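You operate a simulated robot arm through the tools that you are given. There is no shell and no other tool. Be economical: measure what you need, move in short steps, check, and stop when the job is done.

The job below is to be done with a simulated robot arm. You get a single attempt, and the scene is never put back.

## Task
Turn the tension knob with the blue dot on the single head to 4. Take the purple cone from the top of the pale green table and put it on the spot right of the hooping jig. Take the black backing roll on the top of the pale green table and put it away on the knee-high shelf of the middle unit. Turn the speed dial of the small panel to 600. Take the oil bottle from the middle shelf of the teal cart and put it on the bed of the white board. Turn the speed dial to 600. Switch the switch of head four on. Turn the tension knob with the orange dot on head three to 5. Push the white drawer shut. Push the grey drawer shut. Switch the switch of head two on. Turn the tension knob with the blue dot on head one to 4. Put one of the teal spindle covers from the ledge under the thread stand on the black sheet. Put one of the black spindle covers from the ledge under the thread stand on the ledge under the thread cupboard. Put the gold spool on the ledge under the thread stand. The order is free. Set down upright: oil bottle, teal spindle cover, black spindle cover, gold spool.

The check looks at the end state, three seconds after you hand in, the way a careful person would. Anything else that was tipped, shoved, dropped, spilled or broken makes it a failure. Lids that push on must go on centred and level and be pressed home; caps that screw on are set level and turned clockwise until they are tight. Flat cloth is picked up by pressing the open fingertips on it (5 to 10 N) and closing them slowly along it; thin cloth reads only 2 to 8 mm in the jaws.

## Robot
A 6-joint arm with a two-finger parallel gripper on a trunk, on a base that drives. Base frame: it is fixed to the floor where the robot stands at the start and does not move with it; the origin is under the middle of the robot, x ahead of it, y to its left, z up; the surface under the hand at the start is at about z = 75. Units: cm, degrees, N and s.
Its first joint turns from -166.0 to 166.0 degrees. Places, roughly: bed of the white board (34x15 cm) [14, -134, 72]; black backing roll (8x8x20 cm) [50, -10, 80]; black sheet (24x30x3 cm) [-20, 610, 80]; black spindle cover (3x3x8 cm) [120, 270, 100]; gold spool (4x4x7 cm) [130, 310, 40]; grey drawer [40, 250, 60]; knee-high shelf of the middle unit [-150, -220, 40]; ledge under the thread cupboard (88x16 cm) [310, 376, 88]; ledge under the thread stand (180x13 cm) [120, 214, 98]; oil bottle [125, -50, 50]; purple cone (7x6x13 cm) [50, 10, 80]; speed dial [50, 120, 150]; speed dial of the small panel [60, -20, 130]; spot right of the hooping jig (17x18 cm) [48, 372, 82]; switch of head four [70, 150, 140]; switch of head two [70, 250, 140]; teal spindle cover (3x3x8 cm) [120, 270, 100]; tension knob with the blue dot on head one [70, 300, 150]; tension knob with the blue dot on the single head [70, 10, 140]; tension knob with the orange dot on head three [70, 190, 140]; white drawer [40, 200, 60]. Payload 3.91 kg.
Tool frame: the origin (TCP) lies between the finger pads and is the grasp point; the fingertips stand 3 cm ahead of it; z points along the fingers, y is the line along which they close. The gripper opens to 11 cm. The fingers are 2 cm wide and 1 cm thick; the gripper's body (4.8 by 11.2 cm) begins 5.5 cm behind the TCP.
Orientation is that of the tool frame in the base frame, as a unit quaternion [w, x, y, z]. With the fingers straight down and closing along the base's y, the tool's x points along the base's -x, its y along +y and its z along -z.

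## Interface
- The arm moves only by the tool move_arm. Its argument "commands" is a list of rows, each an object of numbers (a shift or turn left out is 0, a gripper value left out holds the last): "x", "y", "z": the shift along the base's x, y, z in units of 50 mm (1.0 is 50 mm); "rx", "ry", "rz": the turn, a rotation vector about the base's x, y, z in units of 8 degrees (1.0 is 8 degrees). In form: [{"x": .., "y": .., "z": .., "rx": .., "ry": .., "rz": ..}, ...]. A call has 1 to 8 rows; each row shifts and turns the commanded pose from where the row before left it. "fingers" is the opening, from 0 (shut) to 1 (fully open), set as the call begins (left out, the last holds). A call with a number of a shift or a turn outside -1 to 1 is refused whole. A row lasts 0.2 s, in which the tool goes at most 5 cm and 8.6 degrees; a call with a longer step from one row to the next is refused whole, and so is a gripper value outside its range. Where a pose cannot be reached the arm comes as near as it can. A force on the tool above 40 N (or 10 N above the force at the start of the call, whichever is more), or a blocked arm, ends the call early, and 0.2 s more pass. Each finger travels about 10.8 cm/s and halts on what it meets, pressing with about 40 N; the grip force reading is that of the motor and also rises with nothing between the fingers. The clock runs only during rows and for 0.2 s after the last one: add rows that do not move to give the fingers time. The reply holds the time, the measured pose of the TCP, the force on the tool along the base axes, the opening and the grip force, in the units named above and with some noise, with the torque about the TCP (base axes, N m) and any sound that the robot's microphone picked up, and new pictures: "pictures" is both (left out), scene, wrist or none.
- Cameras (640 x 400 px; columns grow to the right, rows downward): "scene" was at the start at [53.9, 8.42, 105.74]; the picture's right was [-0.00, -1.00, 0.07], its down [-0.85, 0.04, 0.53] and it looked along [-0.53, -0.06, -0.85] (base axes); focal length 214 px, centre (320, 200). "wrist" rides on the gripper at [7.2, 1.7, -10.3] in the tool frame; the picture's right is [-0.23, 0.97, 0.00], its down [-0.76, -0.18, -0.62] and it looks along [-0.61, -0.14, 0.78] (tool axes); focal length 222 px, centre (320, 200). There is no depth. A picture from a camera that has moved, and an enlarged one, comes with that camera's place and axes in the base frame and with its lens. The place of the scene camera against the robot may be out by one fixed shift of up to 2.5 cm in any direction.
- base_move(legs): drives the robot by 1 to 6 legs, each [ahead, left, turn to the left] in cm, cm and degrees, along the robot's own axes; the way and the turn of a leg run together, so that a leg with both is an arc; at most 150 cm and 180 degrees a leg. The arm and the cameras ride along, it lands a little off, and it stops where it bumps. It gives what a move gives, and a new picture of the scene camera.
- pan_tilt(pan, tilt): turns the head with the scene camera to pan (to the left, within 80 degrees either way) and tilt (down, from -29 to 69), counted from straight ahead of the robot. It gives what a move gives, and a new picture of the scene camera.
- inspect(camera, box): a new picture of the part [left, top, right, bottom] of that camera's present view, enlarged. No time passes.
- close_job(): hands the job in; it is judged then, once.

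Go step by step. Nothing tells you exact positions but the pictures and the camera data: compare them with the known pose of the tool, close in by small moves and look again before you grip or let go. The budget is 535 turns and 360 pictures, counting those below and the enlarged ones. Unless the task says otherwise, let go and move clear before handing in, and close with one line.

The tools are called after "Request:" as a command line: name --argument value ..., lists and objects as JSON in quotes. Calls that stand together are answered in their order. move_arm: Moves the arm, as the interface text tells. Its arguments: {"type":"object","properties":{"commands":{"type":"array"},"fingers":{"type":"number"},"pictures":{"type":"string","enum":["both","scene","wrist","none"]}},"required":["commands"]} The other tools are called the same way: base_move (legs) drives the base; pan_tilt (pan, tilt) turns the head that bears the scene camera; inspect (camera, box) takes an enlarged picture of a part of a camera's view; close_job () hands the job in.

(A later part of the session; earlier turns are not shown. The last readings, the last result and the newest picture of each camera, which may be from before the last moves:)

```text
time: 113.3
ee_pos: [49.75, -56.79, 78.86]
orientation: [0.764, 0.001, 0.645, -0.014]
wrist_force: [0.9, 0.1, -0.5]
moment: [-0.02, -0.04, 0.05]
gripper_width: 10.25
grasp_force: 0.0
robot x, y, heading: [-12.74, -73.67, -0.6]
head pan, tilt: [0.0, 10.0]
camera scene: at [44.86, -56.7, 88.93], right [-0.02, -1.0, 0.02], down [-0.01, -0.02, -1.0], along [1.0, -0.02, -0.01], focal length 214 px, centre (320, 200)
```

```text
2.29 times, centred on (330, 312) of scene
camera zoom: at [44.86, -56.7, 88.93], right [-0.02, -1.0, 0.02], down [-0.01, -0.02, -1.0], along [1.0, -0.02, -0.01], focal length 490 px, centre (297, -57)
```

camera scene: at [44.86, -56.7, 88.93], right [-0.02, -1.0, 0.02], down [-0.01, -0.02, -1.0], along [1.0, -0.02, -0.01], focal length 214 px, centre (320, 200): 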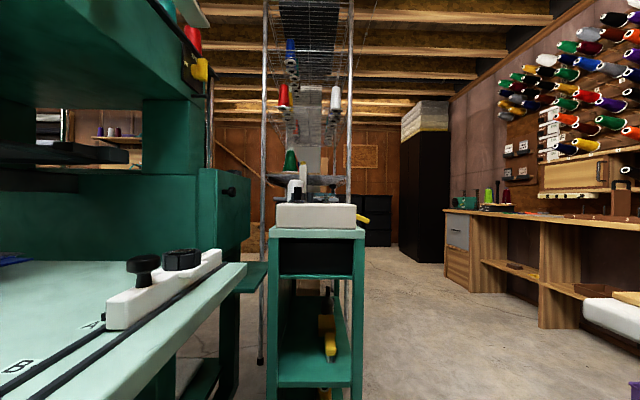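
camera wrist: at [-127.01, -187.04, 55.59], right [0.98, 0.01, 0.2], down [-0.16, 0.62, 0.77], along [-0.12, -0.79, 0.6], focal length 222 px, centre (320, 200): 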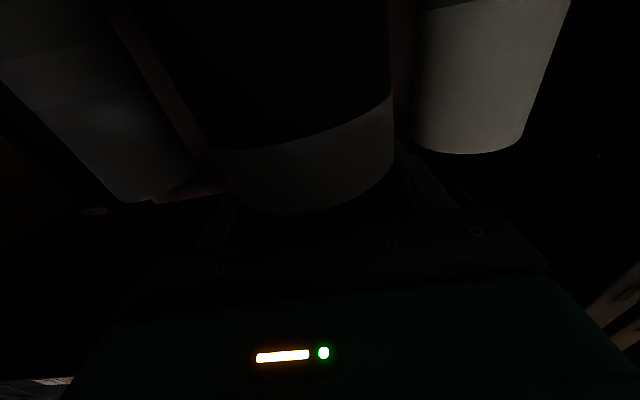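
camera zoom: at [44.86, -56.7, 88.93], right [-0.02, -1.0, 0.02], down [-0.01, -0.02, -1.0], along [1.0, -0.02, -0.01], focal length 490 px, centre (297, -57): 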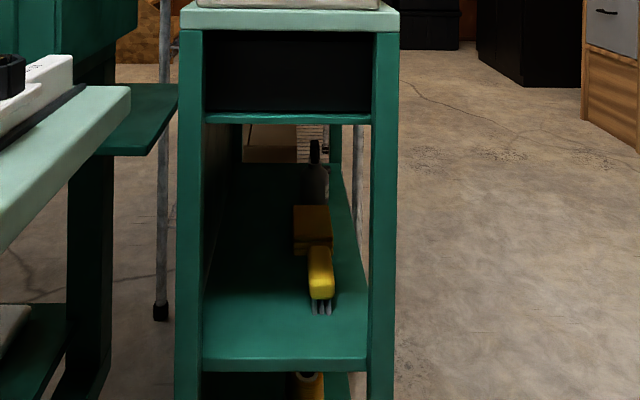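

The bottle sits behind a brush and box near the cart's right side, so I'll reach it from the right. I'll swing the hand right, pitch it down, then drive closer.

Request:
move_arm --commands '[{"z": 0.7, "ry": 0.9, "y": -0.3}, {"z": 0.7, "ry": 0.9, "y": -0.5}, {"z": 0.7, "ry": 0.9, "y": -0.6}, {"z": 0.7, "ry": 0.9, "y": -0.6}, {"z": 0.6, "ry": 0.9, "y": -0.7}, {"z": 0.5, "ry": 0.9, "y": -0.7}, {"ry": 0.7, "y": -0.8}, {"y": -0.8}]' --pictures "none"

Request:
move_arm --commands '[{"rz": 0.9, "y": -0.5}, {"rz": 0.9, "y": -0.5}, {"rz": 0.9, "y": -0.3}, {"rz": 0.9}, {"rz": 0.9}, {"rz": 0.9}]' --pictures "none"

Request:
base_move --legs '[[60, 0, 0]]'

```text
time: 115.3
ee_pos: [48.94, -84.36, 97.06]
orientation: [0.408, -0.018, 0.906, -0.108]
wrist_force: [0.6, 0.5, 0.5]
moment: [-0.02, -0.02, -0.01]
gripper_width: 10.22
grasp_force: 0.0
out of reach, approached as far as the arm can: row 5, 6
robot x, y, heading: [-13.04, -73.7, -0.5]
head pan, tilt: [0.0, 10.0]
stopped in row 8: the arm was blocked; the commanded pose is now the measured one
```

```text
time: 116.7
ee_pos: [48.88, -90.71, 97.01]
orientation: [0.42, -0.351, 0.835, 0.05]
wrist_force: [-0.7, 0.5, -0.6]
moment: [0.0, 0.01, 0.01]
gripper_width: 10.23
grasp_force: 0.1
robot x, y, heading: [-13.06, -73.96, -0.4]
head pan, tilt: [0.0, 10.0]
```

```text
time: 120.1
ee_pos: [108.3, -90.59, 96.95]
orientation: [0.419, -0.354, 0.835, 0.051]
wrist_force: [0.2, 0.3, -0.7]
moment: [0.02, 0.0, 0.01]
gripper_width: 10.23
grasp_force: 0.1
robot x, y, heading: [46.28, -74.11, -0.0]
head pan, tilt: [0.0, 10.0]
camera scene: at [110.02, -86.93, 107.83], right [0.63, -0.74, 0.21], down [-0.51, -0.61, -0.61], along [0.58, 0.28, -0.76], focal length 214 px, centre (320, 200)
```

scene: 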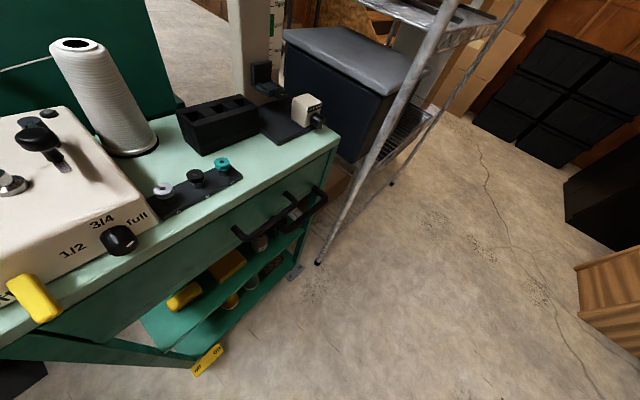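

Request:
inspect --camera "scene" --box '[140, 170, 360, 330]'

```text
2.50 times, centred on (250, 250) of scene
camera zoom: at [110.02, -86.93, 107.83], right [0.63, -0.74, 0.21], down [-0.51, -0.61, -0.61], along [0.58, 0.28, -0.76], focal length 536 px, centre (495, 75)
```

zoom: 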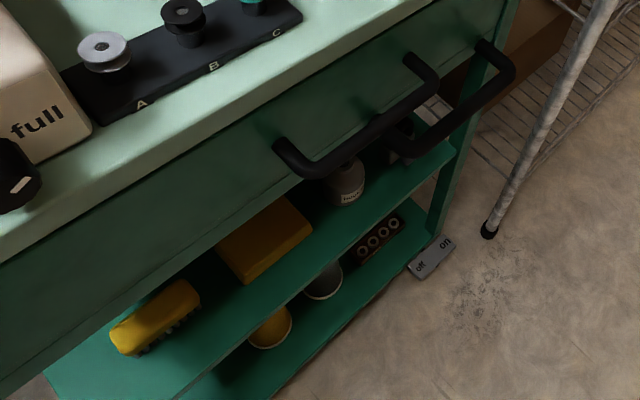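

Request:
move_arm --commands '[{"rx": 0.664, "ry": 0.382, "rz": -0.645, "z": -0.5}, {"rx": 0.664, "ry": 0.382, "rz": -0.645, "z": -0.5}, {"rz": 0.95, "x": 0.3, "z": -0.6}, {"rz": 0.95, "x": 0.3, "z": -0.6}, {"rz": 0.95, "x": 0.3, "z": -0.6}, {"rz": 0.95, "x": 0.3, "z": -0.6}, {"rz": 0.95, "x": 0.3, "z": -0.6}, {}]' --pictures "scene"

```text
time: 121.9
ee_pos: [116.03, -90.55, 76.88]
orientation: [0.35, -0.507, 0.751, 0.238]
wrist_force: [-0.1, 0.4, 0.2]
moment: [-0.01, -0.02, -0.01]
gripper_width: 10.25
grasp_force: 0.1
robot x, y, heading: [46.62, -73.69, 0.1]
head pan, tilt: [0.0, 10.0]
camera scene: at [117.59, -87.78, 88.06], right [0.93, -0.37, 0.0], down [-0.29, -0.71, -0.64], along [0.24, 0.6, -0.77], focal length 214 px, centre (320, 200)
```

scene: 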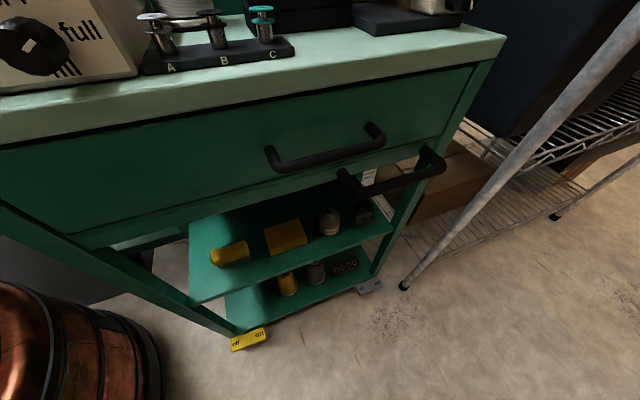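

Request:
move_arm --commands '[{"x": 0.42, "z": -0.8}, {"x": 0.42, "z": -0.8}, {"x": 0.42, "y": 0.4, "z": -0.7}, {"x": 0.42, "y": 0.6, "z": -0.5}, {"y": 0.7, "z": -0.4}, {}]' --fingers 0.6 --pictures "both"

```text
time: 123.3
ee_pos: [124.2, -81.85, 60.79]
orientation: [0.349, -0.507, 0.752, 0.236]
wrist_force: [-0.3, 0.0, 0.7]
moment: [-0.02, 0.02, -0.01]
gripper_width: 6.56
grasp_force: 0.1
robot x, y, heading: [46.05, -73.73, 0.2]
head pan, tilt: [0.0, 10.0]
camera scene: at [125.84, -79.06, 71.88], right [0.93, -0.37, 0.0], down [-0.29, -0.71, -0.64], along [0.24, 0.6, -0.77], focal length 214 px, centre (320, 200)
camera wrist: at [118.01, -92.74, 61.82], right [-0.85, 0.5, 0.18], down [0.17, -0.06, 0.98], along [0.5, 0.86, -0.04], focal length 222 px, centre (320, 200)
```

scene: 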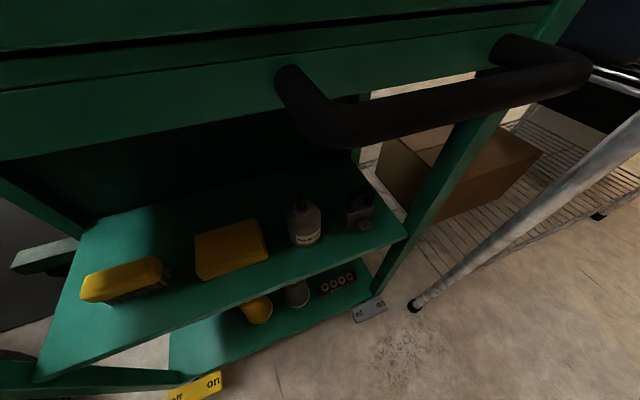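
wrist: 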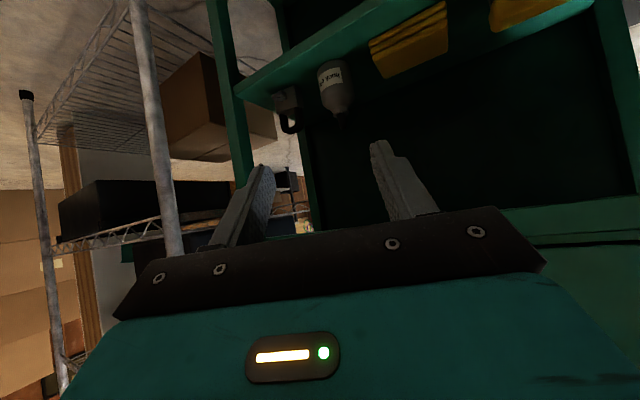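

Request:
move_arm --commands '[{"x": 0.2, "y": 0.6, "z": -0.5}, {"x": 0.2, "y": 0.6, "z": -0.5}, {"x": 0.2, "y": 0.7, "z": -0.5}, {"x": 0.2, "y": 0.7, "z": -0.5}, {}]' --pictures "both"

```text
time: 124.0
ee_pos: [126.38, -76.21, 55.81]
orientation: [0.353, -0.504, 0.752, 0.234]
wrist_force: [-14.7, -13.4, 15.0]
moment: [1.94, -1.9, 0.14]
gripper_width: 6.6
grasp_force: 0.0
robot x, y, heading: [46.34, -73.67, 0.2]
head pan, tilt: [0.0, 10.0]
stopped in row 3: the force on the tool passed its limit at 126 N (the readings are from after the stop); the commanded pose is now the measured one
camera scene: at [128.04, -73.43, 67.05], right [0.93, -0.38, 0.0], down [-0.29, -0.7, -0.65], along [0.24, 0.6, -0.76], focal length 214 px, centre (320, 200)
camera wrist: at [120.21, -87.11, 56.84], right [-0.85, 0.51, 0.17], down [0.16, -0.06, 0.98], along [0.51, 0.86, -0.03], focal length 222 px, centre (320, 200)
```

scene: 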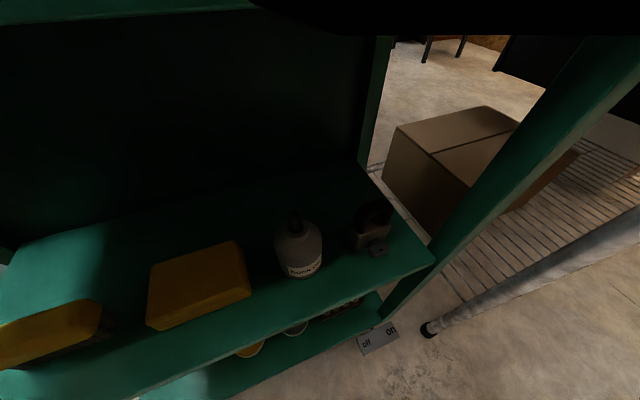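
wrist: 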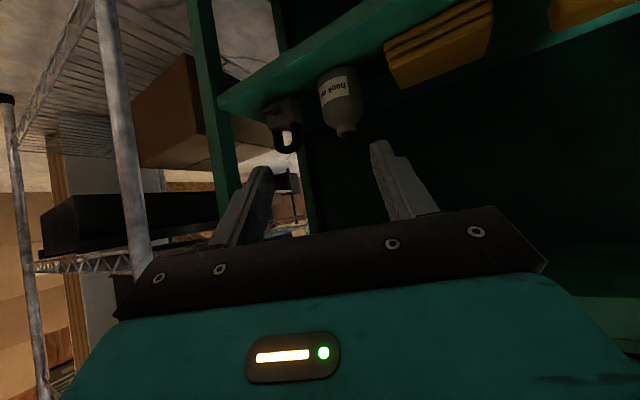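

The scene camera itself bumped the drawer handle. I'll fold it down (high tilt) and continue with the wrist camera.

Request:
move_arm --commands '[{"x": -0.1, "y": -0.4, "z": -0.1}, {}]' --pictures "none"

Request:
pan_tilt --pan 0 --tilt 65

```text
time: 124.6
ee_pos: [125.95, -78.08, 55.16]
orientation: [0.353, -0.505, 0.752, 0.235]
wrist_force: [0.0, 1.0, 0.0]
moment: [-0.03, 0.01, -0.01]
gripper_width: 6.59
grasp_force: 0.1
robot x, y, heading: [46.32, -73.63, 0.1]
head pan, tilt: [0.0, 10.0]
```

```text
time: 125.8
ee_pos: [126.09, -78.07, 55.14]
orientation: [0.353, -0.504, 0.752, 0.235]
wrist_force: [0.0, -1.1, -0.4]
moment: [-0.01, -0.02, -0.01]
gripper_width: 6.61
grasp_force: 0.0
robot x, y, heading: [46.64, -73.86, -0.0]
head pan, tilt: [0.0, 65.0]
camera scene: at [124.72, -82.3, 62.28], right [0.93, -0.38, 0.0], down [-0.37, -0.89, 0.26], along [-0.1, -0.24, -0.97], focal length 214 px, centre (320, 200)
```

scene: 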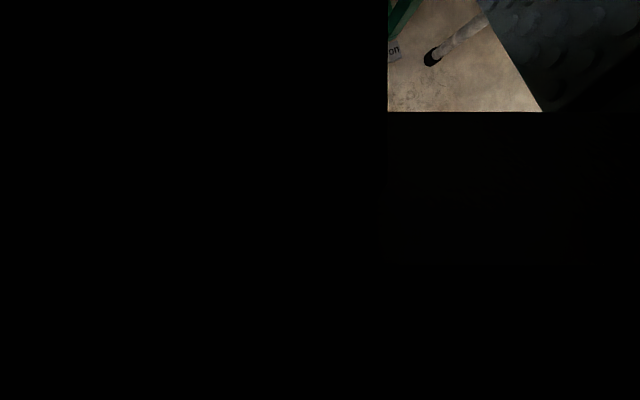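

Request:
move_arm --commands '[{"x": 0.15, "y": 0.6, "z": -0.33}, {"x": 0.15, "y": 0.6, "z": -0.33}, {"x": 0.15, "y": 0.6, "z": -0.33}, {}]' --pictures "wrist"

```text
time: 126.8
ee_pos: [128.21, -69.03, 50.14]
orientation: [0.353, -0.505, 0.752, 0.236]
wrist_force: [-0.3, 0.3, 1.1]
moment: [0.0, 0.0, 0.0]
gripper_width: 6.61
grasp_force: 0.1
robot x, y, heading: [45.86, -74.0, -0.0]
head pan, tilt: [0.0, 65.0]
camera wrist: at [121.95, -79.95, 51.27], right [-0.85, 0.5, 0.17], down [0.17, -0.06, 0.98], along [0.51, 0.86, -0.04], focal length 222 px, centre (320, 200)
```

wrist: 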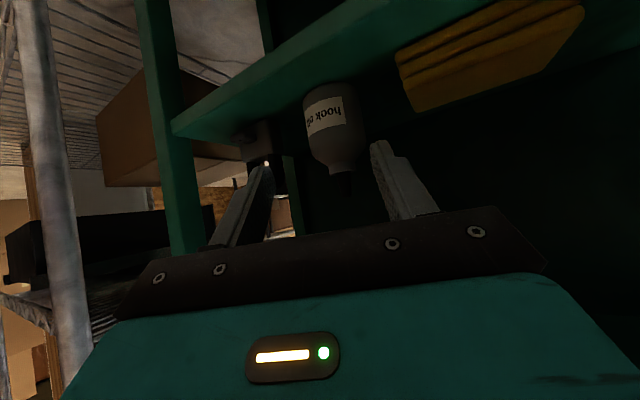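

Request:
move_arm --commands '[{"x": 0.13, "y": 0.55, "z": -0.3}, {"x": 0.13, "y": 0.55, "z": -0.3}, {"x": 0.1, "y": 0.45, "z": -0.25}, {}]' --pictures "wrist"

```text
time: 127.8
ee_pos: [130.09, -61.79, 46.0]
orientation: [0.353, -0.503, 0.753, 0.235]
wrist_force: [0.5, 1.1, -0.3]
moment: [0.04, -0.01, 0.01]
gripper_width: 6.58
grasp_force: 0.2
robot x, y, heading: [46.78, -73.72, -0.4]
head pan, tilt: [0.0, 65.0]
camera wrist: at [123.77, -72.63, 47.1], right [-0.84, 0.51, 0.17], down [0.17, -0.06, 0.98], along [0.51, 0.86, -0.03], focal length 222 px, centre (320, 200)
```

wrist: 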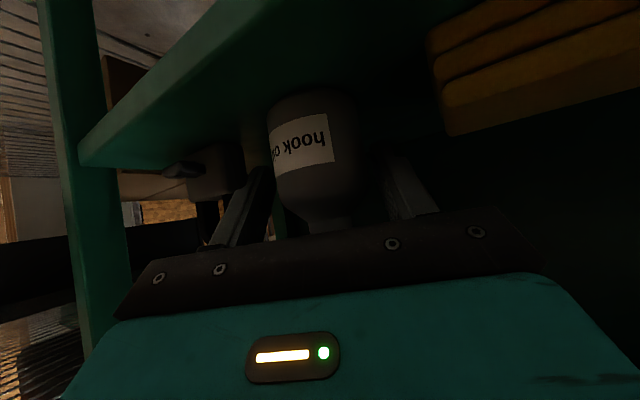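

Request:
move_arm --commands '[{}, {}, {}]' --fingers 0.2 --pictures "wrist"

```text
time: 128.6
ee_pos: [130.18, -61.75, 46.11]
orientation: [0.353, -0.503, 0.753, 0.235]
wrist_force: [1.1, -3.2, 8.8]
moment: [-0.23, -0.07, -0.03]
gripper_width: 4.81
grasp_force: 39.6
robot x, y, heading: [46.33, -73.59, -0.5]
head pan, tilt: [0.0, 65.0]
camera wrist: at [123.77, -72.6, 47.08], right [-0.84, 0.51, 0.17], down [0.17, -0.06, 0.98], along [0.51, 0.86, -0.03], focal length 222 px, centre (320, 200)
```

wrist: 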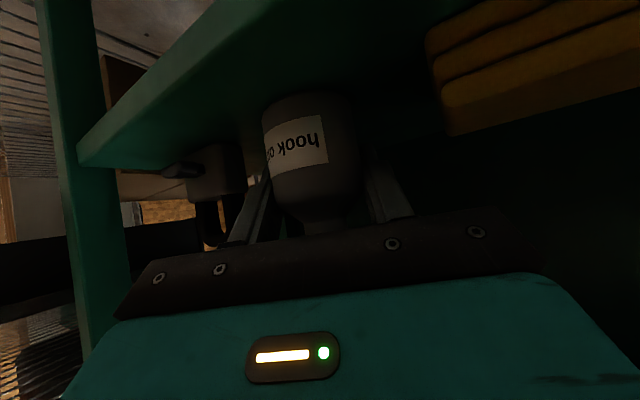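

Request:
move_arm --commands '[{"z": 0.3}, {"x": -0.13, "y": -0.55, "z": 0.25}, {"x": -0.13, "y": -0.55, "z": 0.3}, {"x": -0.14, "y": -0.6, "z": 0.3}, {"x": -0.15, "y": -0.6, "z": 0.3}, {"x": -0.1, "y": -0.6, "z": 0.2}, {"y": -0.6, "z": 0.2}, {"y": -0.4}]' --pictures "wrist"

```text
time: 130.4
ee_pos: [127.07, -80.8, 55.15]
orientation: [0.352, -0.505, 0.752, 0.235]
wrist_force: [-0.4, -0.1, -1.2]
moment: [0.0, 0.01, 0.0]
gripper_width: 4.81
grasp_force: 39.5
robot x, y, heading: [46.33, -73.89, -0.2]
head pan, tilt: [0.0, 65.0]
camera wrist: at [120.83, -91.62, 56.24], right [-0.85, 0.5, 0.17], down [0.17, -0.06, 0.98], along [0.51, 0.86, -0.04], focal length 222 px, centre (320, 200)
```

wrist: 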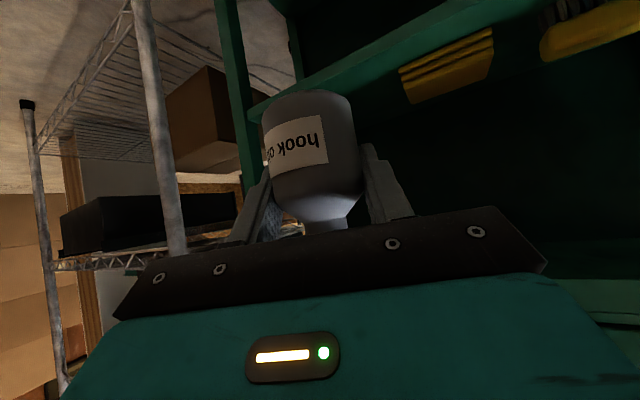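

Bottle held upright. Raise and tuck the arm, then drive back along the corridor.

Request:
move_arm --commands '[{"y": -0.3, "z": 0.6}, {"x": -0.3, "z": 0.8}, {"x": -0.5, "z": 0.8}, {"x": -0.5, "z": 0.8}, {"x": -0.5, "z": 0.8}, {"x": -0.5, "z": 0.8}, {"x": -0.5, "z": 0.8}, {"x": -0.5, "z": 0.8}]' --pictures "none"

Request:
move_arm --commands '[{"x": -0.5, "z": 0.8, "rz": -0.9}, {"x": -0.5, "z": 0.8, "rz": -0.9}, {"x": -0.5, "z": 0.8, "rz": -0.9}, {"x": -0.5, "z": 0.8, "rz": -0.9}, {"rz": -0.9}, {"rz": -0.9}, {"rz": -0.9}, {"rz": -0.9}]' --pictures "none"

Request:
base_move --legs '[[-45, 0, 0]]'

Request:
pan_tilt --pan -60 --tilt 10

```text
time: 132.2
ee_pos: [110.18, -82.38, 86.1]
orientation: [0.352, -0.504, 0.753, 0.235]
wrist_force: [0.1, -0.9, -1.8]
moment: [0.03, 0.01, 0.0]
gripper_width: 4.82
grasp_force: 40.0
robot x, y, heading: [46.54, -73.88, 0.1]
head pan, tilt: [0.0, 65.0]
```

```text
time: 134.0
ee_pos: [100.35, -82.23, 102.25]
orientation: [0.423, -0.079, 0.902, 0.037]
wrist_force: [0.5, 0.2, -0.7]
moment: [0.0, 0.01, 0.0]
gripper_width: 4.79
grasp_force: 39.8
robot x, y, heading: [46.35, -74.01, -0.1]
head pan, tilt: [0.0, 65.0]
```

```text
time: 136.7
ee_pos: [55.55, -82.31, 102.29]
orientation: [0.421, -0.079, 0.903, 0.036]
wrist_force: [0.2, -1.0, -0.6]
moment: [0.01, 0.01, 0.02]
gripper_width: 4.79
grasp_force: 40.0
robot x, y, heading: [1.46, -73.81, -0.4]
head pan, tilt: [0.0, 65.0]
camera scene: at [51.55, -83.25, 109.38], right [0.17, -0.99, 0.0], down [-0.95, -0.16, 0.26], along [-0.25, -0.05, -0.97], focal length 214 px, centre (320, 200)
```

scene: 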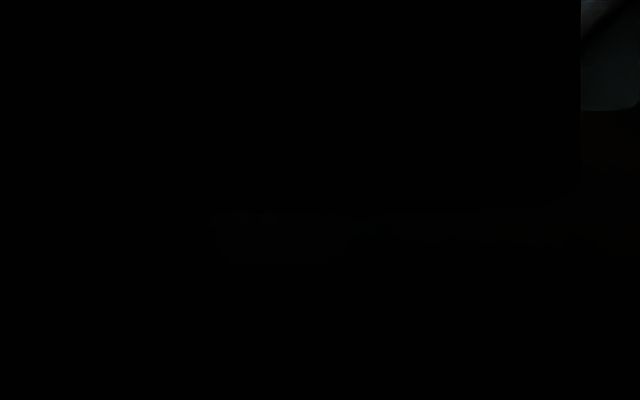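

```text
time: 138.0
ee_pos: [55.5, -82.22, 102.4]
orientation: [0.422, -0.078, 0.903, 0.035]
wrist_force: [-0.5, 0.1, -0.3]
moment: [-0.01, 0.01, 0.02]
gripper_width: 4.77
grasp_force: 39.5
robot x, y, heading: [1.55, -73.8, -0.2]
head pan, tilt: [-60.0, 10.0]
camera scene: at [56.9, -90.47, 116.43], right [-0.57, -0.61, 0.56], down [-0.71, 0.03, -0.7], along [0.41, -0.8, -0.45], focal length 214 px, centre (320, 200)
```

scene: 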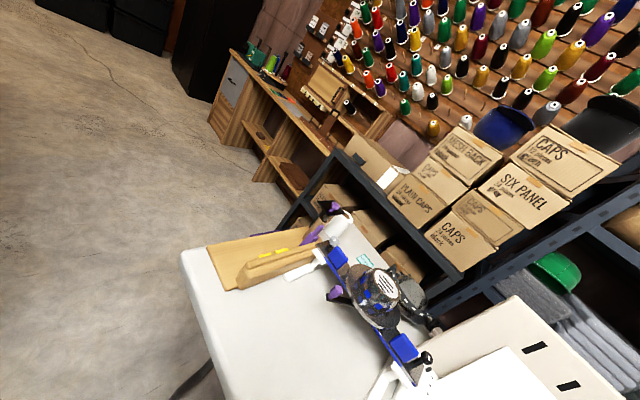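

Request:
move_arm --commands '[{"y": 0.7, "z": 0.3}, {"y": 0.7, "z": 0.3}, {"y": 0.7, "z": 0.3}, {"y": 0.7}, {"y": 0.7}]' --pictures "none"

Request:
pan_tilt --pan 0 --tilt -5

Request:
base_move --legs '[[0, 0, -90]]'

```text
time: 139.2
ee_pos: [55.3, -64.87, 106.97]
orientation: [0.423, -0.078, 0.902, 0.035]
wrist_force: [-0.5, -1.0, -0.7]
moment: [0.0, 0.0, -0.02]
gripper_width: 4.8
grasp_force: 40.2
robot x, y, heading: [1.07, -73.59, -0.4]
head pan, tilt: [-60.0, 10.0]
```

```text
time: 140.5
ee_pos: [55.28, -64.81, 106.85]
orientation: [0.421, -0.079, 0.903, 0.036]
wrist_force: [0.7, -0.7, -1.0]
moment: [-0.03, 0.03, -0.03]
gripper_width: 4.79
grasp_force: 39.7
robot x, y, heading: [1.76, -74.13, -0.2]
head pan, tilt: [0.0, -5.0]
camera scene: at [59.95, -64.36, 120.25], right [0.17, -0.99, 0.0], down [-0.56, -0.1, -0.82], along [0.81, 0.14, -0.57], focal length 214 px, centre (320, 200)
```

scene: 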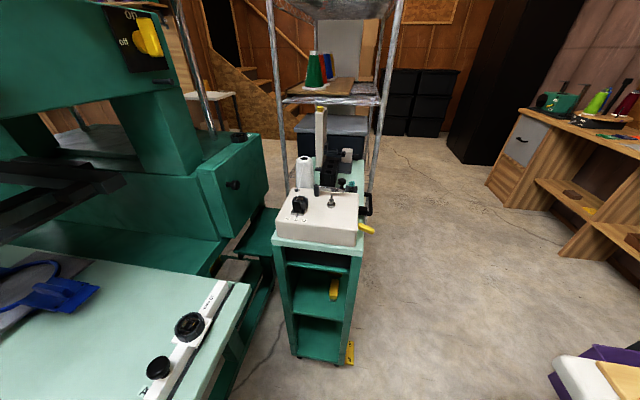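

```text
time: 144.8
ee_pos: [9.6, -127.69, 107.0]
orientation: [0.322, 0.588, 0.688, -0.277]
wrist_force: [0.2, 0.0, -0.7]
moment: [0.01, 0.0, 0.04]
gripper_width: 4.78
grasp_force: 39.5
robot x, y, heading: [1.34, -74.01, -91.2]
head pan, tilt: [0.0, -5.0]
camera scene: at [10.7, -132.03, 120.25], right [-0.99, -0.16, 0.0], down [-0.09, 0.56, -0.82], along [0.13, -0.81, -0.57], focal length 214 px, centre (320, 200)
```

scene: 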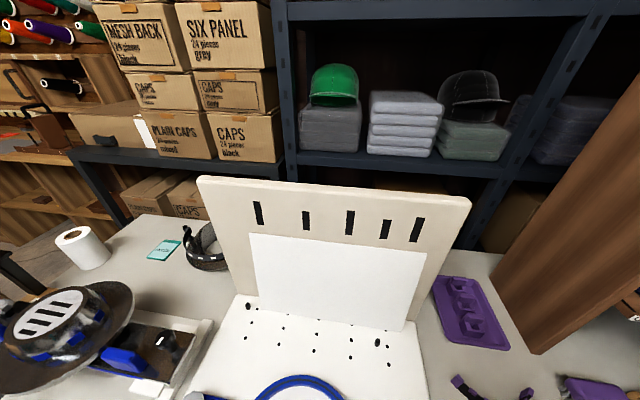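

Request:
pan_tilt --pan 0 --tilt 25

```text
time: 145.7
ee_pos: [9.63, -127.65, 106.94]
orientation: [0.321, 0.588, 0.689, -0.276]
wrist_force: [0.3, 0.9, -0.4]
moment: [-0.01, 0.0, -0.04]
gripper_width: 4.77
grasp_force: 40.5
robot x, y, heading: [1.63, -73.22, -91.2]
head pan, tilt: [0.0, 25.0]
camera scene: at [10.27, -129.35, 116.26], right [-0.99, -0.16, 0.0], down [-0.14, 0.89, -0.43], along [0.07, -0.42, -0.9], focal length 214 px, centre (320, 200)
```

scene: 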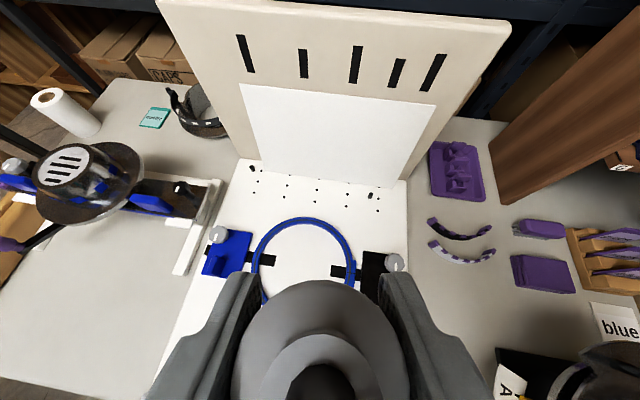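

The bed's hoop ring is centred near (14,-136); the bottle goes inside it. Move over it and look before lowering.

Request:
move_arm --commands '[{"x": 0.46, "y": -0.78}, {"x": 0.46, "y": -0.78}, {"z": -0.9}, {"z": -0.9}, {"z": -0.7}, {}]' --pictures "both"

```text
time: 147.1
ee_pos: [14.14, -135.41, 94.39]
orientation: [0.322, 0.587, 0.689, -0.277]
wrist_force: [0.8, 0.4, 0.1]
moment: [0.01, 0.02, 0.01]
gripper_width: 4.81
grasp_force: 40.0
robot x, y, heading: [1.31, -73.79, -91.2]
head pan, tilt: [0.0, 25.0]
camera scene: at [14.79, -137.22, 103.68], right [-0.99, -0.16, 0.0], down [-0.14, 0.89, -0.43], along [0.07, -0.42, -0.91], focal length 214 px, centre (320, 200)
camera wrist: at [13.88, -122.68, 95.38], right [0.98, 0.01, 0.17], down [-0.17, -0.04, 0.98], along [0.02, -1.0, -0.03], focal length 222 px, centre (320, 200)
```

scene: 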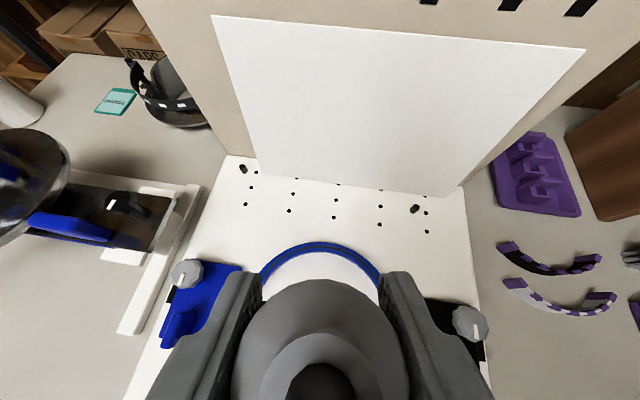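
wrist: 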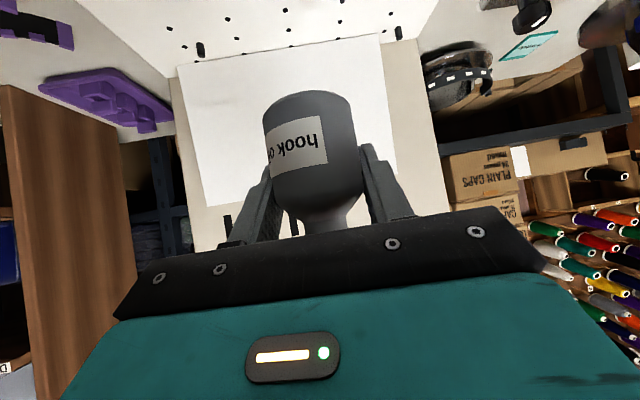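

Request:
move_arm --commands '[{"z": -0.8}, {"z": -0.8}, {"z": -0.6}, {"z": -0.25}, {"z": -0.2}, {"z": -0.15}, {"z": -0.15}, {}]' --pictures "wrist"

```text
time: 148.9
ee_pos: [14.21, -135.57, 79.58]
orientation: [0.321, 0.588, 0.689, -0.276]
wrist_force: [-0.8, 0.1, -1.3]
moment: [0.0, 0.0, -0.04]
gripper_width: 4.79
grasp_force: 39.8
robot x, y, heading: [1.47, -73.6, -90.9]
head pan, tilt: [0.0, 25.0]
camera wrist: at [13.96, -122.69, 80.66], right [0.98, 0.01, 0.17], down [-0.17, -0.04, 0.98], along [0.02, -1.0, -0.04], focal length 222 px, centre (320, 200)
```

wrist: 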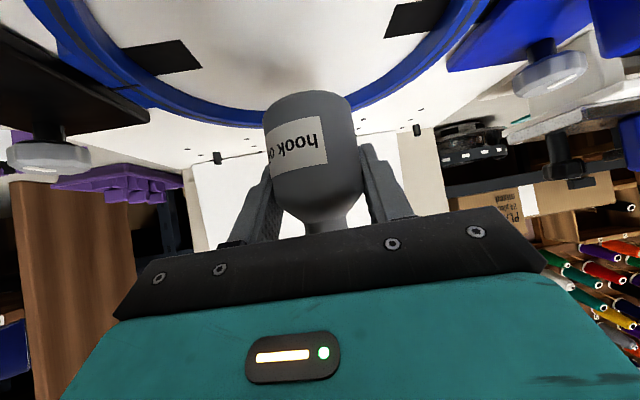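

Request:
move_arm --commands '[{"z": -0.1}, {"z": -0.1}, {"z": -0.1}, {"z": -0.1}, {"z": -0.1}, {"z": -0.1}, {"z": -0.1}, {"z": -0.1}]' --pictures "wrist"

```text
time: 150.7
ee_pos: [14.13, -135.47, 75.65]
orientation: [0.322, 0.587, 0.69, -0.275]
wrist_force: [-0.3, 0.6, 3.2]
moment: [-0.05, 0.04, 0.02]
gripper_width: 4.83
grasp_force: 40.0
robot x, y, heading: [1.35, -73.42, -91.1]
head pan, tilt: [0.0, 25.0]
camera wrist: at [13.95, -122.64, 76.71], right [0.99, 0.01, 0.17], down [-0.17, -0.04, 0.98], along [0.02, -1.0, -0.03], focal length 222 px, centre (320, 200)
```

wrist: 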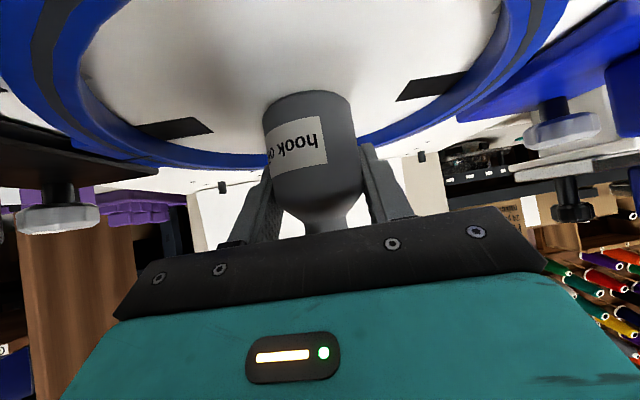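

Request:
move_arm --commands '[{"z": -0.06}, {}]' --pictures "none"

Request:
move_arm --commands '[{}, {}]' --fingers 0.6 --pictures "wrist"

```text
time: 151.4
ee_pos: [14.12, -135.53, 75.69]
orientation: [0.324, 0.586, 0.689, -0.277]
wrist_force: [0.2, 0.3, 9.8]
moment: [0.1, 0.05, -0.03]
gripper_width: 4.81
grasp_force: 40.2
robot x, y, heading: [1.98, -73.53, -90.8]
head pan, tilt: [0.0, 25.0]
stopped in row 2: the force on the tool passed its limit at 41 N (the readings are from after the stop); the commanded pose is now the measured one
```

```text
time: 152.0
ee_pos: [14.12, -135.34, 75.48]
orientation: [0.324, 0.587, 0.689, -0.277]
wrist_force: [-0.2, 0.3, -0.7]
moment: [-0.05, 0.01, -0.04]
gripper_width: 6.6
grasp_force: 0.2
robot x, y, heading: [1.83, -73.44, -91.2]
head pan, tilt: [0.0, 25.0]
camera wrist: at [13.96, -122.7, 76.57], right [0.98, 0.01, 0.17], down [-0.17, -0.03, 0.98], along [0.02, -1.0, -0.03], focal length 222 px, centre (320, 200)
```

wrist: 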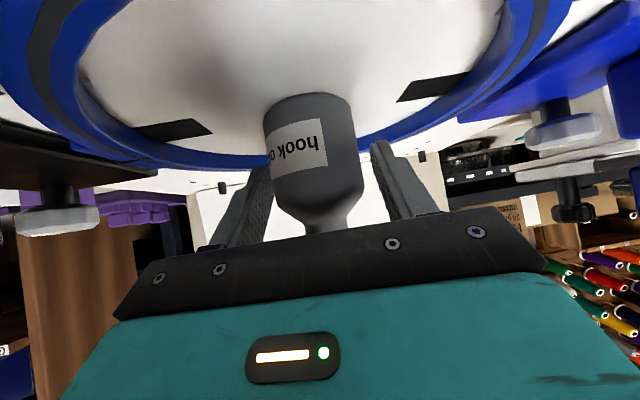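

Bottle stands free. Back the hand off along its own axis and check.

Request:
move_arm --commands '[{"y": 0.4, "z": 0.35}, {"y": 0.5, "z": 0.5}, {"y": 0.5, "z": 0.6}, {"y": 0.5, "z": 0.7}, {"y": 0.3, "z": 0.8}, {}]' --pictures "scene"

```text
time: 153.4
ee_pos: [14.01, -124.82, 90.27]
orientation: [0.323, 0.587, 0.689, -0.277]
wrist_force: [0.2, 0.1, -0.4]
moment: [0.0, 0.0, 0.0]
gripper_width: 6.59
grasp_force: 0.0
robot x, y, heading: [1.62, -73.67, -90.8]
head pan, tilt: [0.0, 25.0]
camera scene: at [14.83, -126.47, 99.66], right [-0.99, -0.16, 0.0], down [-0.14, 0.89, -0.43], along [0.07, -0.42, -0.9], focal length 214 px, centre (320, 200)
```

scene: 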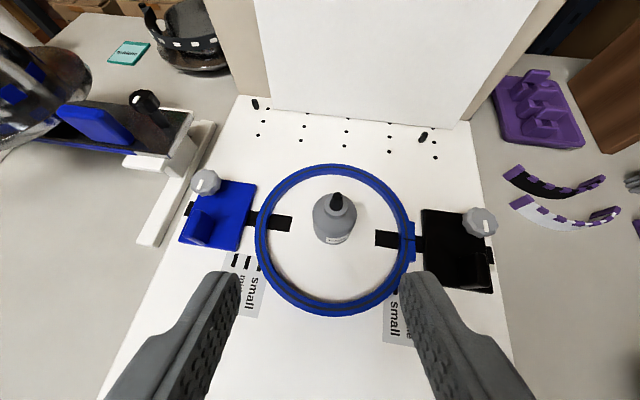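

Bottle is well placed. Now go for the purple cone.

Request:
move_arm --commands '[{"z": 0.8}, {"z": 0.8}, {"z": 0.8}, {"z": 0.4, "rx": 0.3}]' --pictures "none"

Request:
base_move --legs '[[0, 0, 91], [-12, 0, 0], [0, 72, 0]]'

```text
time: 154.4
ee_pos: [13.84, -124.35, 104.36]
orientation: [0.311, 0.594, 0.694, -0.263]
wrist_force: [0.2, -0.3, -0.6]
moment: [-0.03, 0.02, 0.02]
gripper_width: 6.61
grasp_force: 0.2
robot x, y, heading: [1.6, -73.77, -91.1]
head pan, tilt: [0.0, 25.0]
```

```text
time: 163.0
ee_pos: [40.6, 11.57, 104.4]
orientation: [0.404, -0.08, 0.91, 0.038]
wrist_force: [-0.5, -0.2, -0.2]
moment: [0.02, -0.01, -0.03]
gripper_width: 6.62
grasp_force: 0.2
robot x, y, heading: [-9.8, -2.09, 0.0]
head pan, tilt: [0.0, 25.0]
camera scene: at [42.73, 11.63, 113.72], right [0.18, -0.98, 0.0], down [-0.91, -0.16, -0.39], along [0.38, 0.07, -0.92], focal length 214 px, centre (320, 200)
```

scene: 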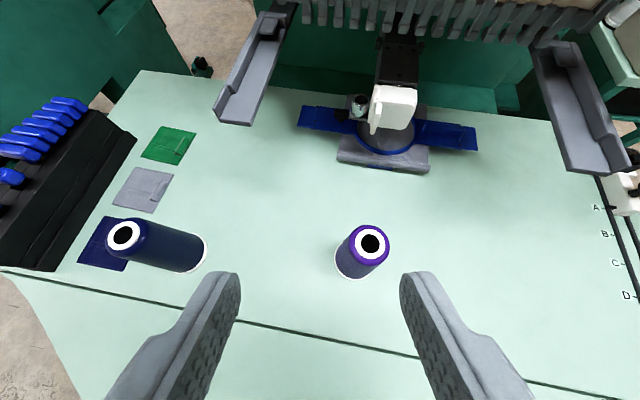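

Request:
move_arm --commands '[{"y": -0.4, "z": -0.8}, {"y": -0.4, "z": -0.8}, {"y": -0.4, "z": -0.8}, {"z": -0.7}, {}]' --fingers 0.85 --pictures "both"

```text
time: 164.2
ee_pos: [40.33, 5.72, 88.83]
orientation: [0.405, -0.079, 0.91, 0.038]
wrist_force: [-0.3, 0.2, 0.6]
moment: [0.02, 0.01, 0.03]
gripper_width: 9.34
grasp_force: 0.0
robot x, y, heading: [-9.64, -1.79, 0.3]
head pan, tilt: [0.0, 25.0]
camera scene: at [42.57, 5.78, 98.19], right [0.18, -0.98, 0.0], down [-0.91, -0.16, -0.39], along [0.38, 0.07, -0.92], focal length 214 px, centre (320, 200)
camera wrist: at [27.78, 5.27, 90.43], right [-0.02, 0.98, 0.17], down [0.08, -0.17, 0.98], along [1.0, 0.03, -0.07], focal length 222 px, centre (320, 200)
```

scene: 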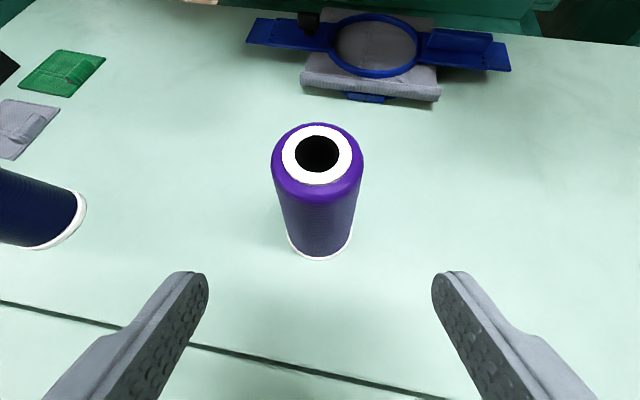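
wrist: 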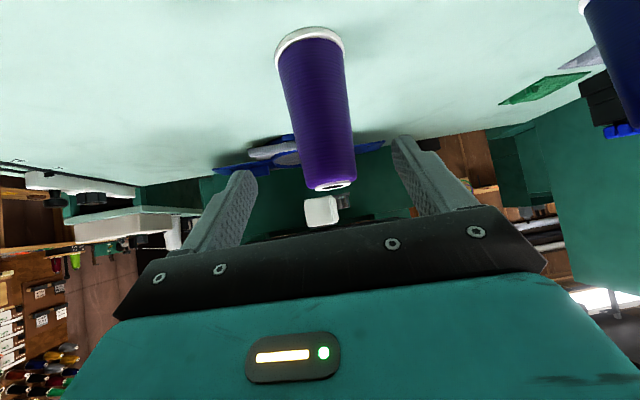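

Request:
move_arm --commands '[{"x": 0.53, "y": 0.09, "z": -0.46}, {"x": 0.53, "y": 0.09, "z": -0.46}, {"x": 0.5, "y": 0.08, "z": -0.42}, {}]' --pictures "none"

Request:
move_arm --commands '[{}, {}, {}]' --fingers 0.3 --pictures "wrist"

```text
time: 165.2
ee_pos: [48.51, 7.0, 82.28]
orientation: [0.404, -0.079, 0.91, 0.038]
wrist_force: [-0.5, -0.2, 0.6]
moment: [0.05, 0.0, 0.0]
gripper_width: 9.34
grasp_force: 0.0
robot x, y, heading: [-9.77, -1.96, 0.3]
head pan, tilt: [0.0, 25.0]
```

```text
time: 166.0
ee_pos: [48.31, 7.0, 82.23]
orientation: [0.405, -0.079, 0.91, 0.038]
wrist_force: [0.3, 0.9, -0.8]
moment: [0.01, -0.04, 0.02]
gripper_width: 5.34
grasp_force: 39.8
robot x, y, heading: [-10.06, -1.81, 0.3]
head pan, tilt: [0.0, 25.0]
camera wrist: at [35.89, 6.52, 83.79], right [-0.02, 0.98, 0.17], down [0.08, -0.17, 0.98], along [1.0, 0.03, -0.07], focal length 222 px, centre (320, 200)
```

wrist: 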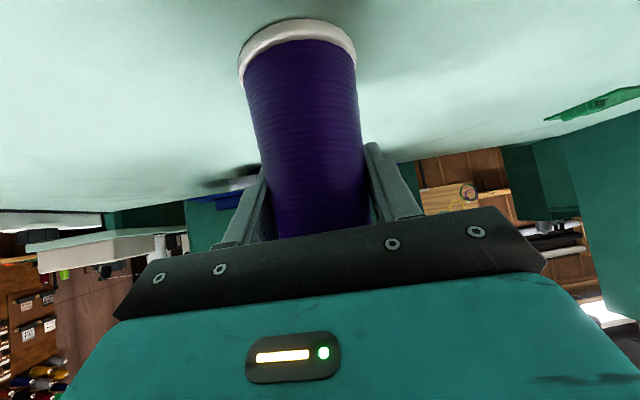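

Request:
move_arm --commands '[{"z": 0.8}, {"z": 0.8}, {"z": 0.8}, {"z": 0.8, "x": -0.3}, {"z": 0.6, "x": -0.5}, {"x": -0.4, "z": 0.4}]' --pictures "none"

Request:
base_move --legs '[[-35, 0, 0], [0, 110, 0]]'

Request:
pan_tilt --pan 0 --tilt -20

```text
time: 167.4
ee_pos: [42.35, 6.96, 102.97]
orientation: [0.404, -0.079, 0.911, 0.037]
wrist_force: [-0.3, -0.8, -1.3]
moment: [0.0, 0.0, -0.05]
gripper_width: 5.33
grasp_force: 39.9
robot x, y, heading: [-9.67, -1.83, -0.3]
head pan, tilt: [0.0, 25.0]
```

```text
time: 174.9
ee_pos: [7.82, 115.93, 102.98]
orientation: [0.405, -0.078, 0.91, 0.037]
wrist_force: [-0.7, 0.7, -1.6]
moment: [0.03, -0.01, 0.01]
gripper_width: 5.15
grasp_force: 40.2
robot x, y, heading: [-44.5, 107.6, -0.2]
head pan, tilt: [0.0, 25.0]
camera scene: at [10.13, 116.08, 112.23], right [0.17, -0.99, 0.0], down [-0.91, -0.16, -0.39], along [0.38, 0.07, -0.92], focal length 214 px, centre (320, 200)
```

scene: 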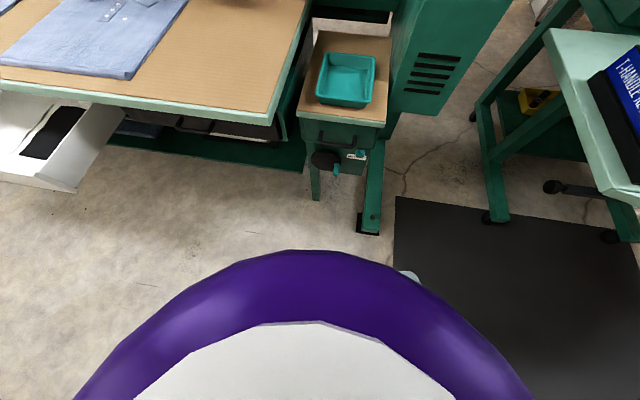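

```text
time: 176.0
ee_pos: [7.85, 116.04, 103.0]
orientation: [0.405, -0.077, 0.91, 0.037]
wrist_force: [0.0, 0.2, -1.0]
moment: [-0.06, -0.01, -0.01]
gripper_width: 5.18
grasp_force: 39.8
robot x, y, heading: [-44.15, 107.33, -0.3]
head pan, tilt: [0.0, -20.0]
camera scene: at [13.54, 116.64, 118.48], right [0.17, -0.99, 0.0], down [-0.37, -0.06, -0.93], along [0.91, 0.16, -0.38], focal length 214 px, centre (320, 200)
```

scene: 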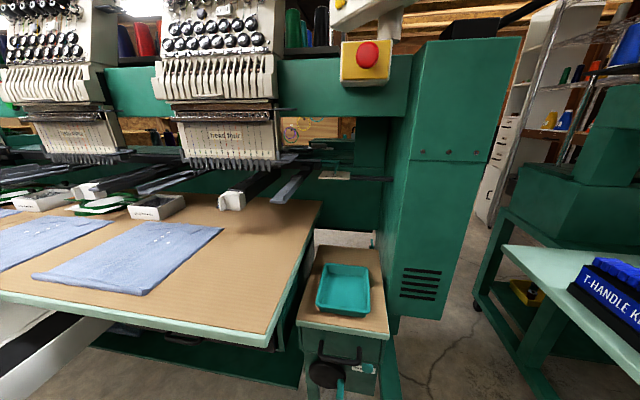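

Request:
base_move --legs '[[0, 140, 0], [0, 90, 0]]'

Request:
inspect --camera "wrist" --box '[0, 0, 640, 400]'

```text
time: 187.4
ee_pos: [8.33, 347.57, 102.84]
orientation: [0.405, -0.078, 0.91, 0.037]
wrist_force: [-0.1, -0.9, -1.1]
moment: [0.0, 0.02, -0.02]
gripper_width: 5.18
grasp_force: 39.4
robot x, y, heading: [-44.07, 338.97, -0.2]
head pan, tilt: [0.0, -20.0]
camera scene: at [14.05, 348.13, 118.49], right [0.17, -0.99, 0.0], down [-0.37, -0.06, -0.93], along [0.91, 0.16, -0.37], focal length 214 px, centre (320, 200)
```

scene: 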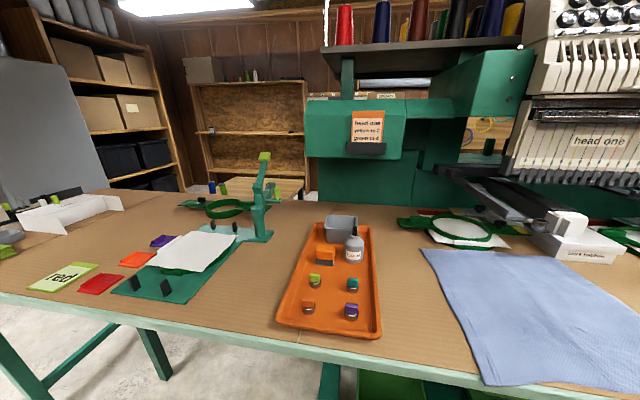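

```text
1.00 times, centred on (320, 200) of wrist (not enlarged: the box is as wide or as high as the picture)
camera zoom: at [-4.17, 347.12, 104.47], right [-0.02, 0.98, 0.17], down [0.08, -0.17, 0.98], along [1.0, 0.03, -0.07], focal length 222 px, centre (320, 200)
```

zoom: 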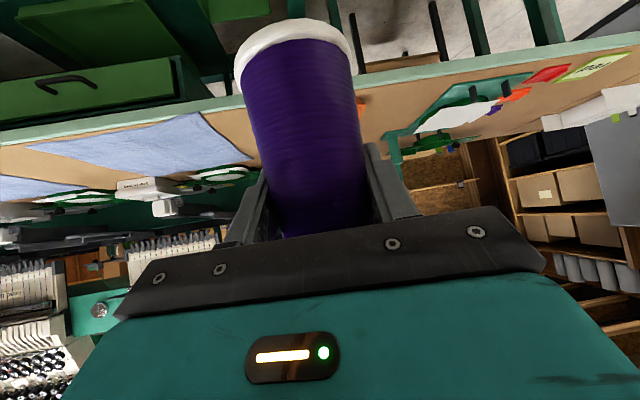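

The spot is the bare table area between the jig's board and the orange tray. Drive to face it.

Request:
base_move --legs '[[0, 24, 0], [24, 0, 0]]'

```text
time: 190.5
ee_pos: [32.7, 371.17, 103.0]
orientation: [0.405, -0.076, 0.911, 0.036]
wrist_force: [-0.3, -0.6, -2.1]
moment: [-0.01, 0.02, -0.02]
gripper_width: 5.14
grasp_force: 40.0
robot x, y, heading: [-19.81, 362.55, -0.5]
head pan, tilt: [0.0, -20.0]
camera scene: at [38.33, 371.62, 118.48], right [0.17, -0.99, 0.0], down [-0.37, -0.06, -0.93], along [0.91, 0.16, -0.37], focal length 214 px, centre (320, 200)
```

scene: 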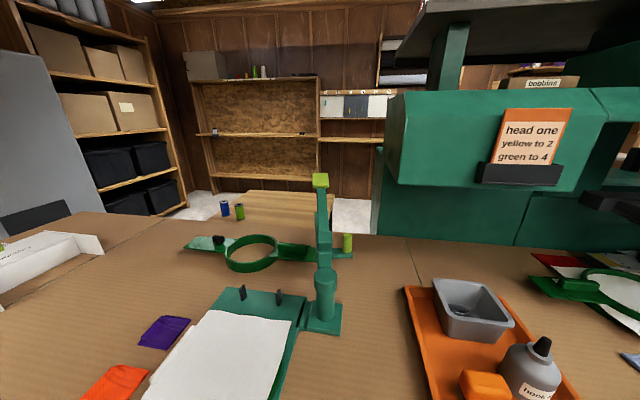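

Request:
move_arm --commands '[{"x": 0.8, "y": 0.04}, {"x": 0.8, "y": 0.04}, {"x": 0.8, "y": 0.04}, {"x": 0.65, "y": 0.04}, {"z": -0.6}, {"z": -0.6}, {}]' --pictures "wrist"

Request:
pan_tilt --pan 0 --tilt 10

```text
time: 192.1
ee_pos: [48.03, 371.79, 96.88]
orientation: [0.406, -0.076, 0.91, 0.037]
wrist_force: [-0.1, 0.5, -1.2]
moment: [0.0, 0.02, -0.02]
gripper_width: 5.17
grasp_force: 40.0
robot x, y, heading: [-19.61, 362.76, -0.6]
head pan, tilt: [0.0, -20.0]
camera wrist: at [35.45, 371.5, 98.44], right [-0.01, 0.98, 0.17], down [0.08, -0.17, 0.98], along [1.0, 0.03, -0.07], focal length 222 px, centre (320, 200)
```

wrist: 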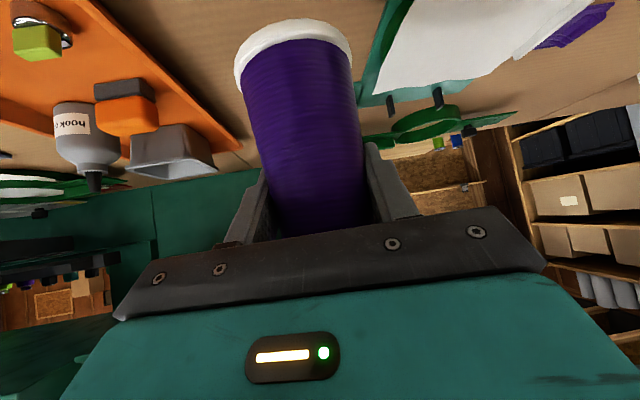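

```text
time: 193.1
ee_pos: [47.99, 371.9, 96.94]
orientation: [0.405, -0.075, 0.911, 0.036]
wrist_force: [0.2, 0.6, -1.4]
moment: [0.04, -0.01, -0.01]
gripper_width: 5.15
grasp_force: 40.3
robot x, y, heading: [-19.32, 362.54, -0.7]
head pan, tilt: [0.0, 10.0]
camera scene: at [51.92, 372.16, 107.98], right [0.17, -0.99, 0.0], down [-0.78, -0.13, -0.62], along [0.61, 0.11, -0.79], focal length 214 px, centre (320, 200)
```

scene: 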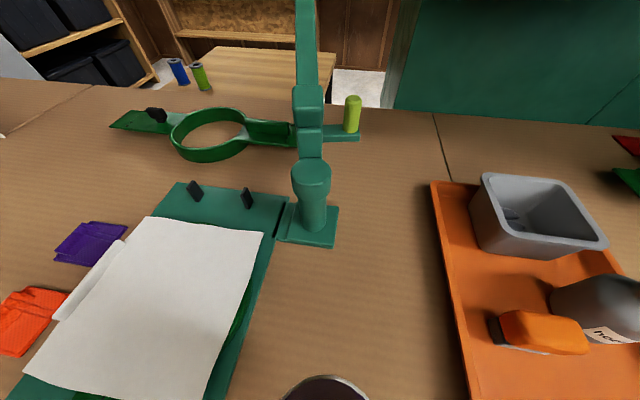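

Request:
move_arm --commands '[{"z": -0.5}, {"z": -0.4}, {"z": -0.2}, {"z": -0.12}, {"z": -0.12}, {"z": -0.12}, {"z": -0.12}, {"z": -0.12}]' --pictures "wrist"

```text
time: 194.8
ee_pos: [47.98, 371.66, 89.33]
orientation: [0.411, -0.075, 0.908, 0.036]
wrist_force: [0.1, -1.0, 7.3]
moment: [0.22, -0.06, 0.0]
gripper_width: 5.17
grasp_force: 40.2
robot x, y, heading: [-19.77, 362.55, -0.7]
head pan, tilt: [0.0, 10.0]
stopped in row 8: the force on the tool passed its limit at 46 N (the readings are from after the stop); the commanded pose is now the measured one
camera wrist: at [35.46, 371.48, 90.74], right [-0.01, 0.98, 0.17], down [0.07, -0.17, 0.98], along [1.0, 0.02, -0.06], focal length 222 px, centre (320, 200)
```

wrist: 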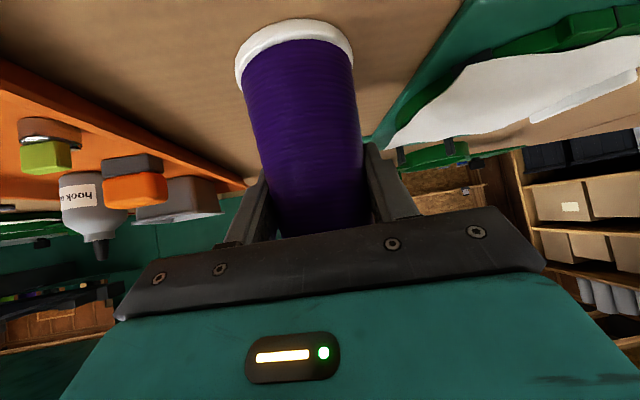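

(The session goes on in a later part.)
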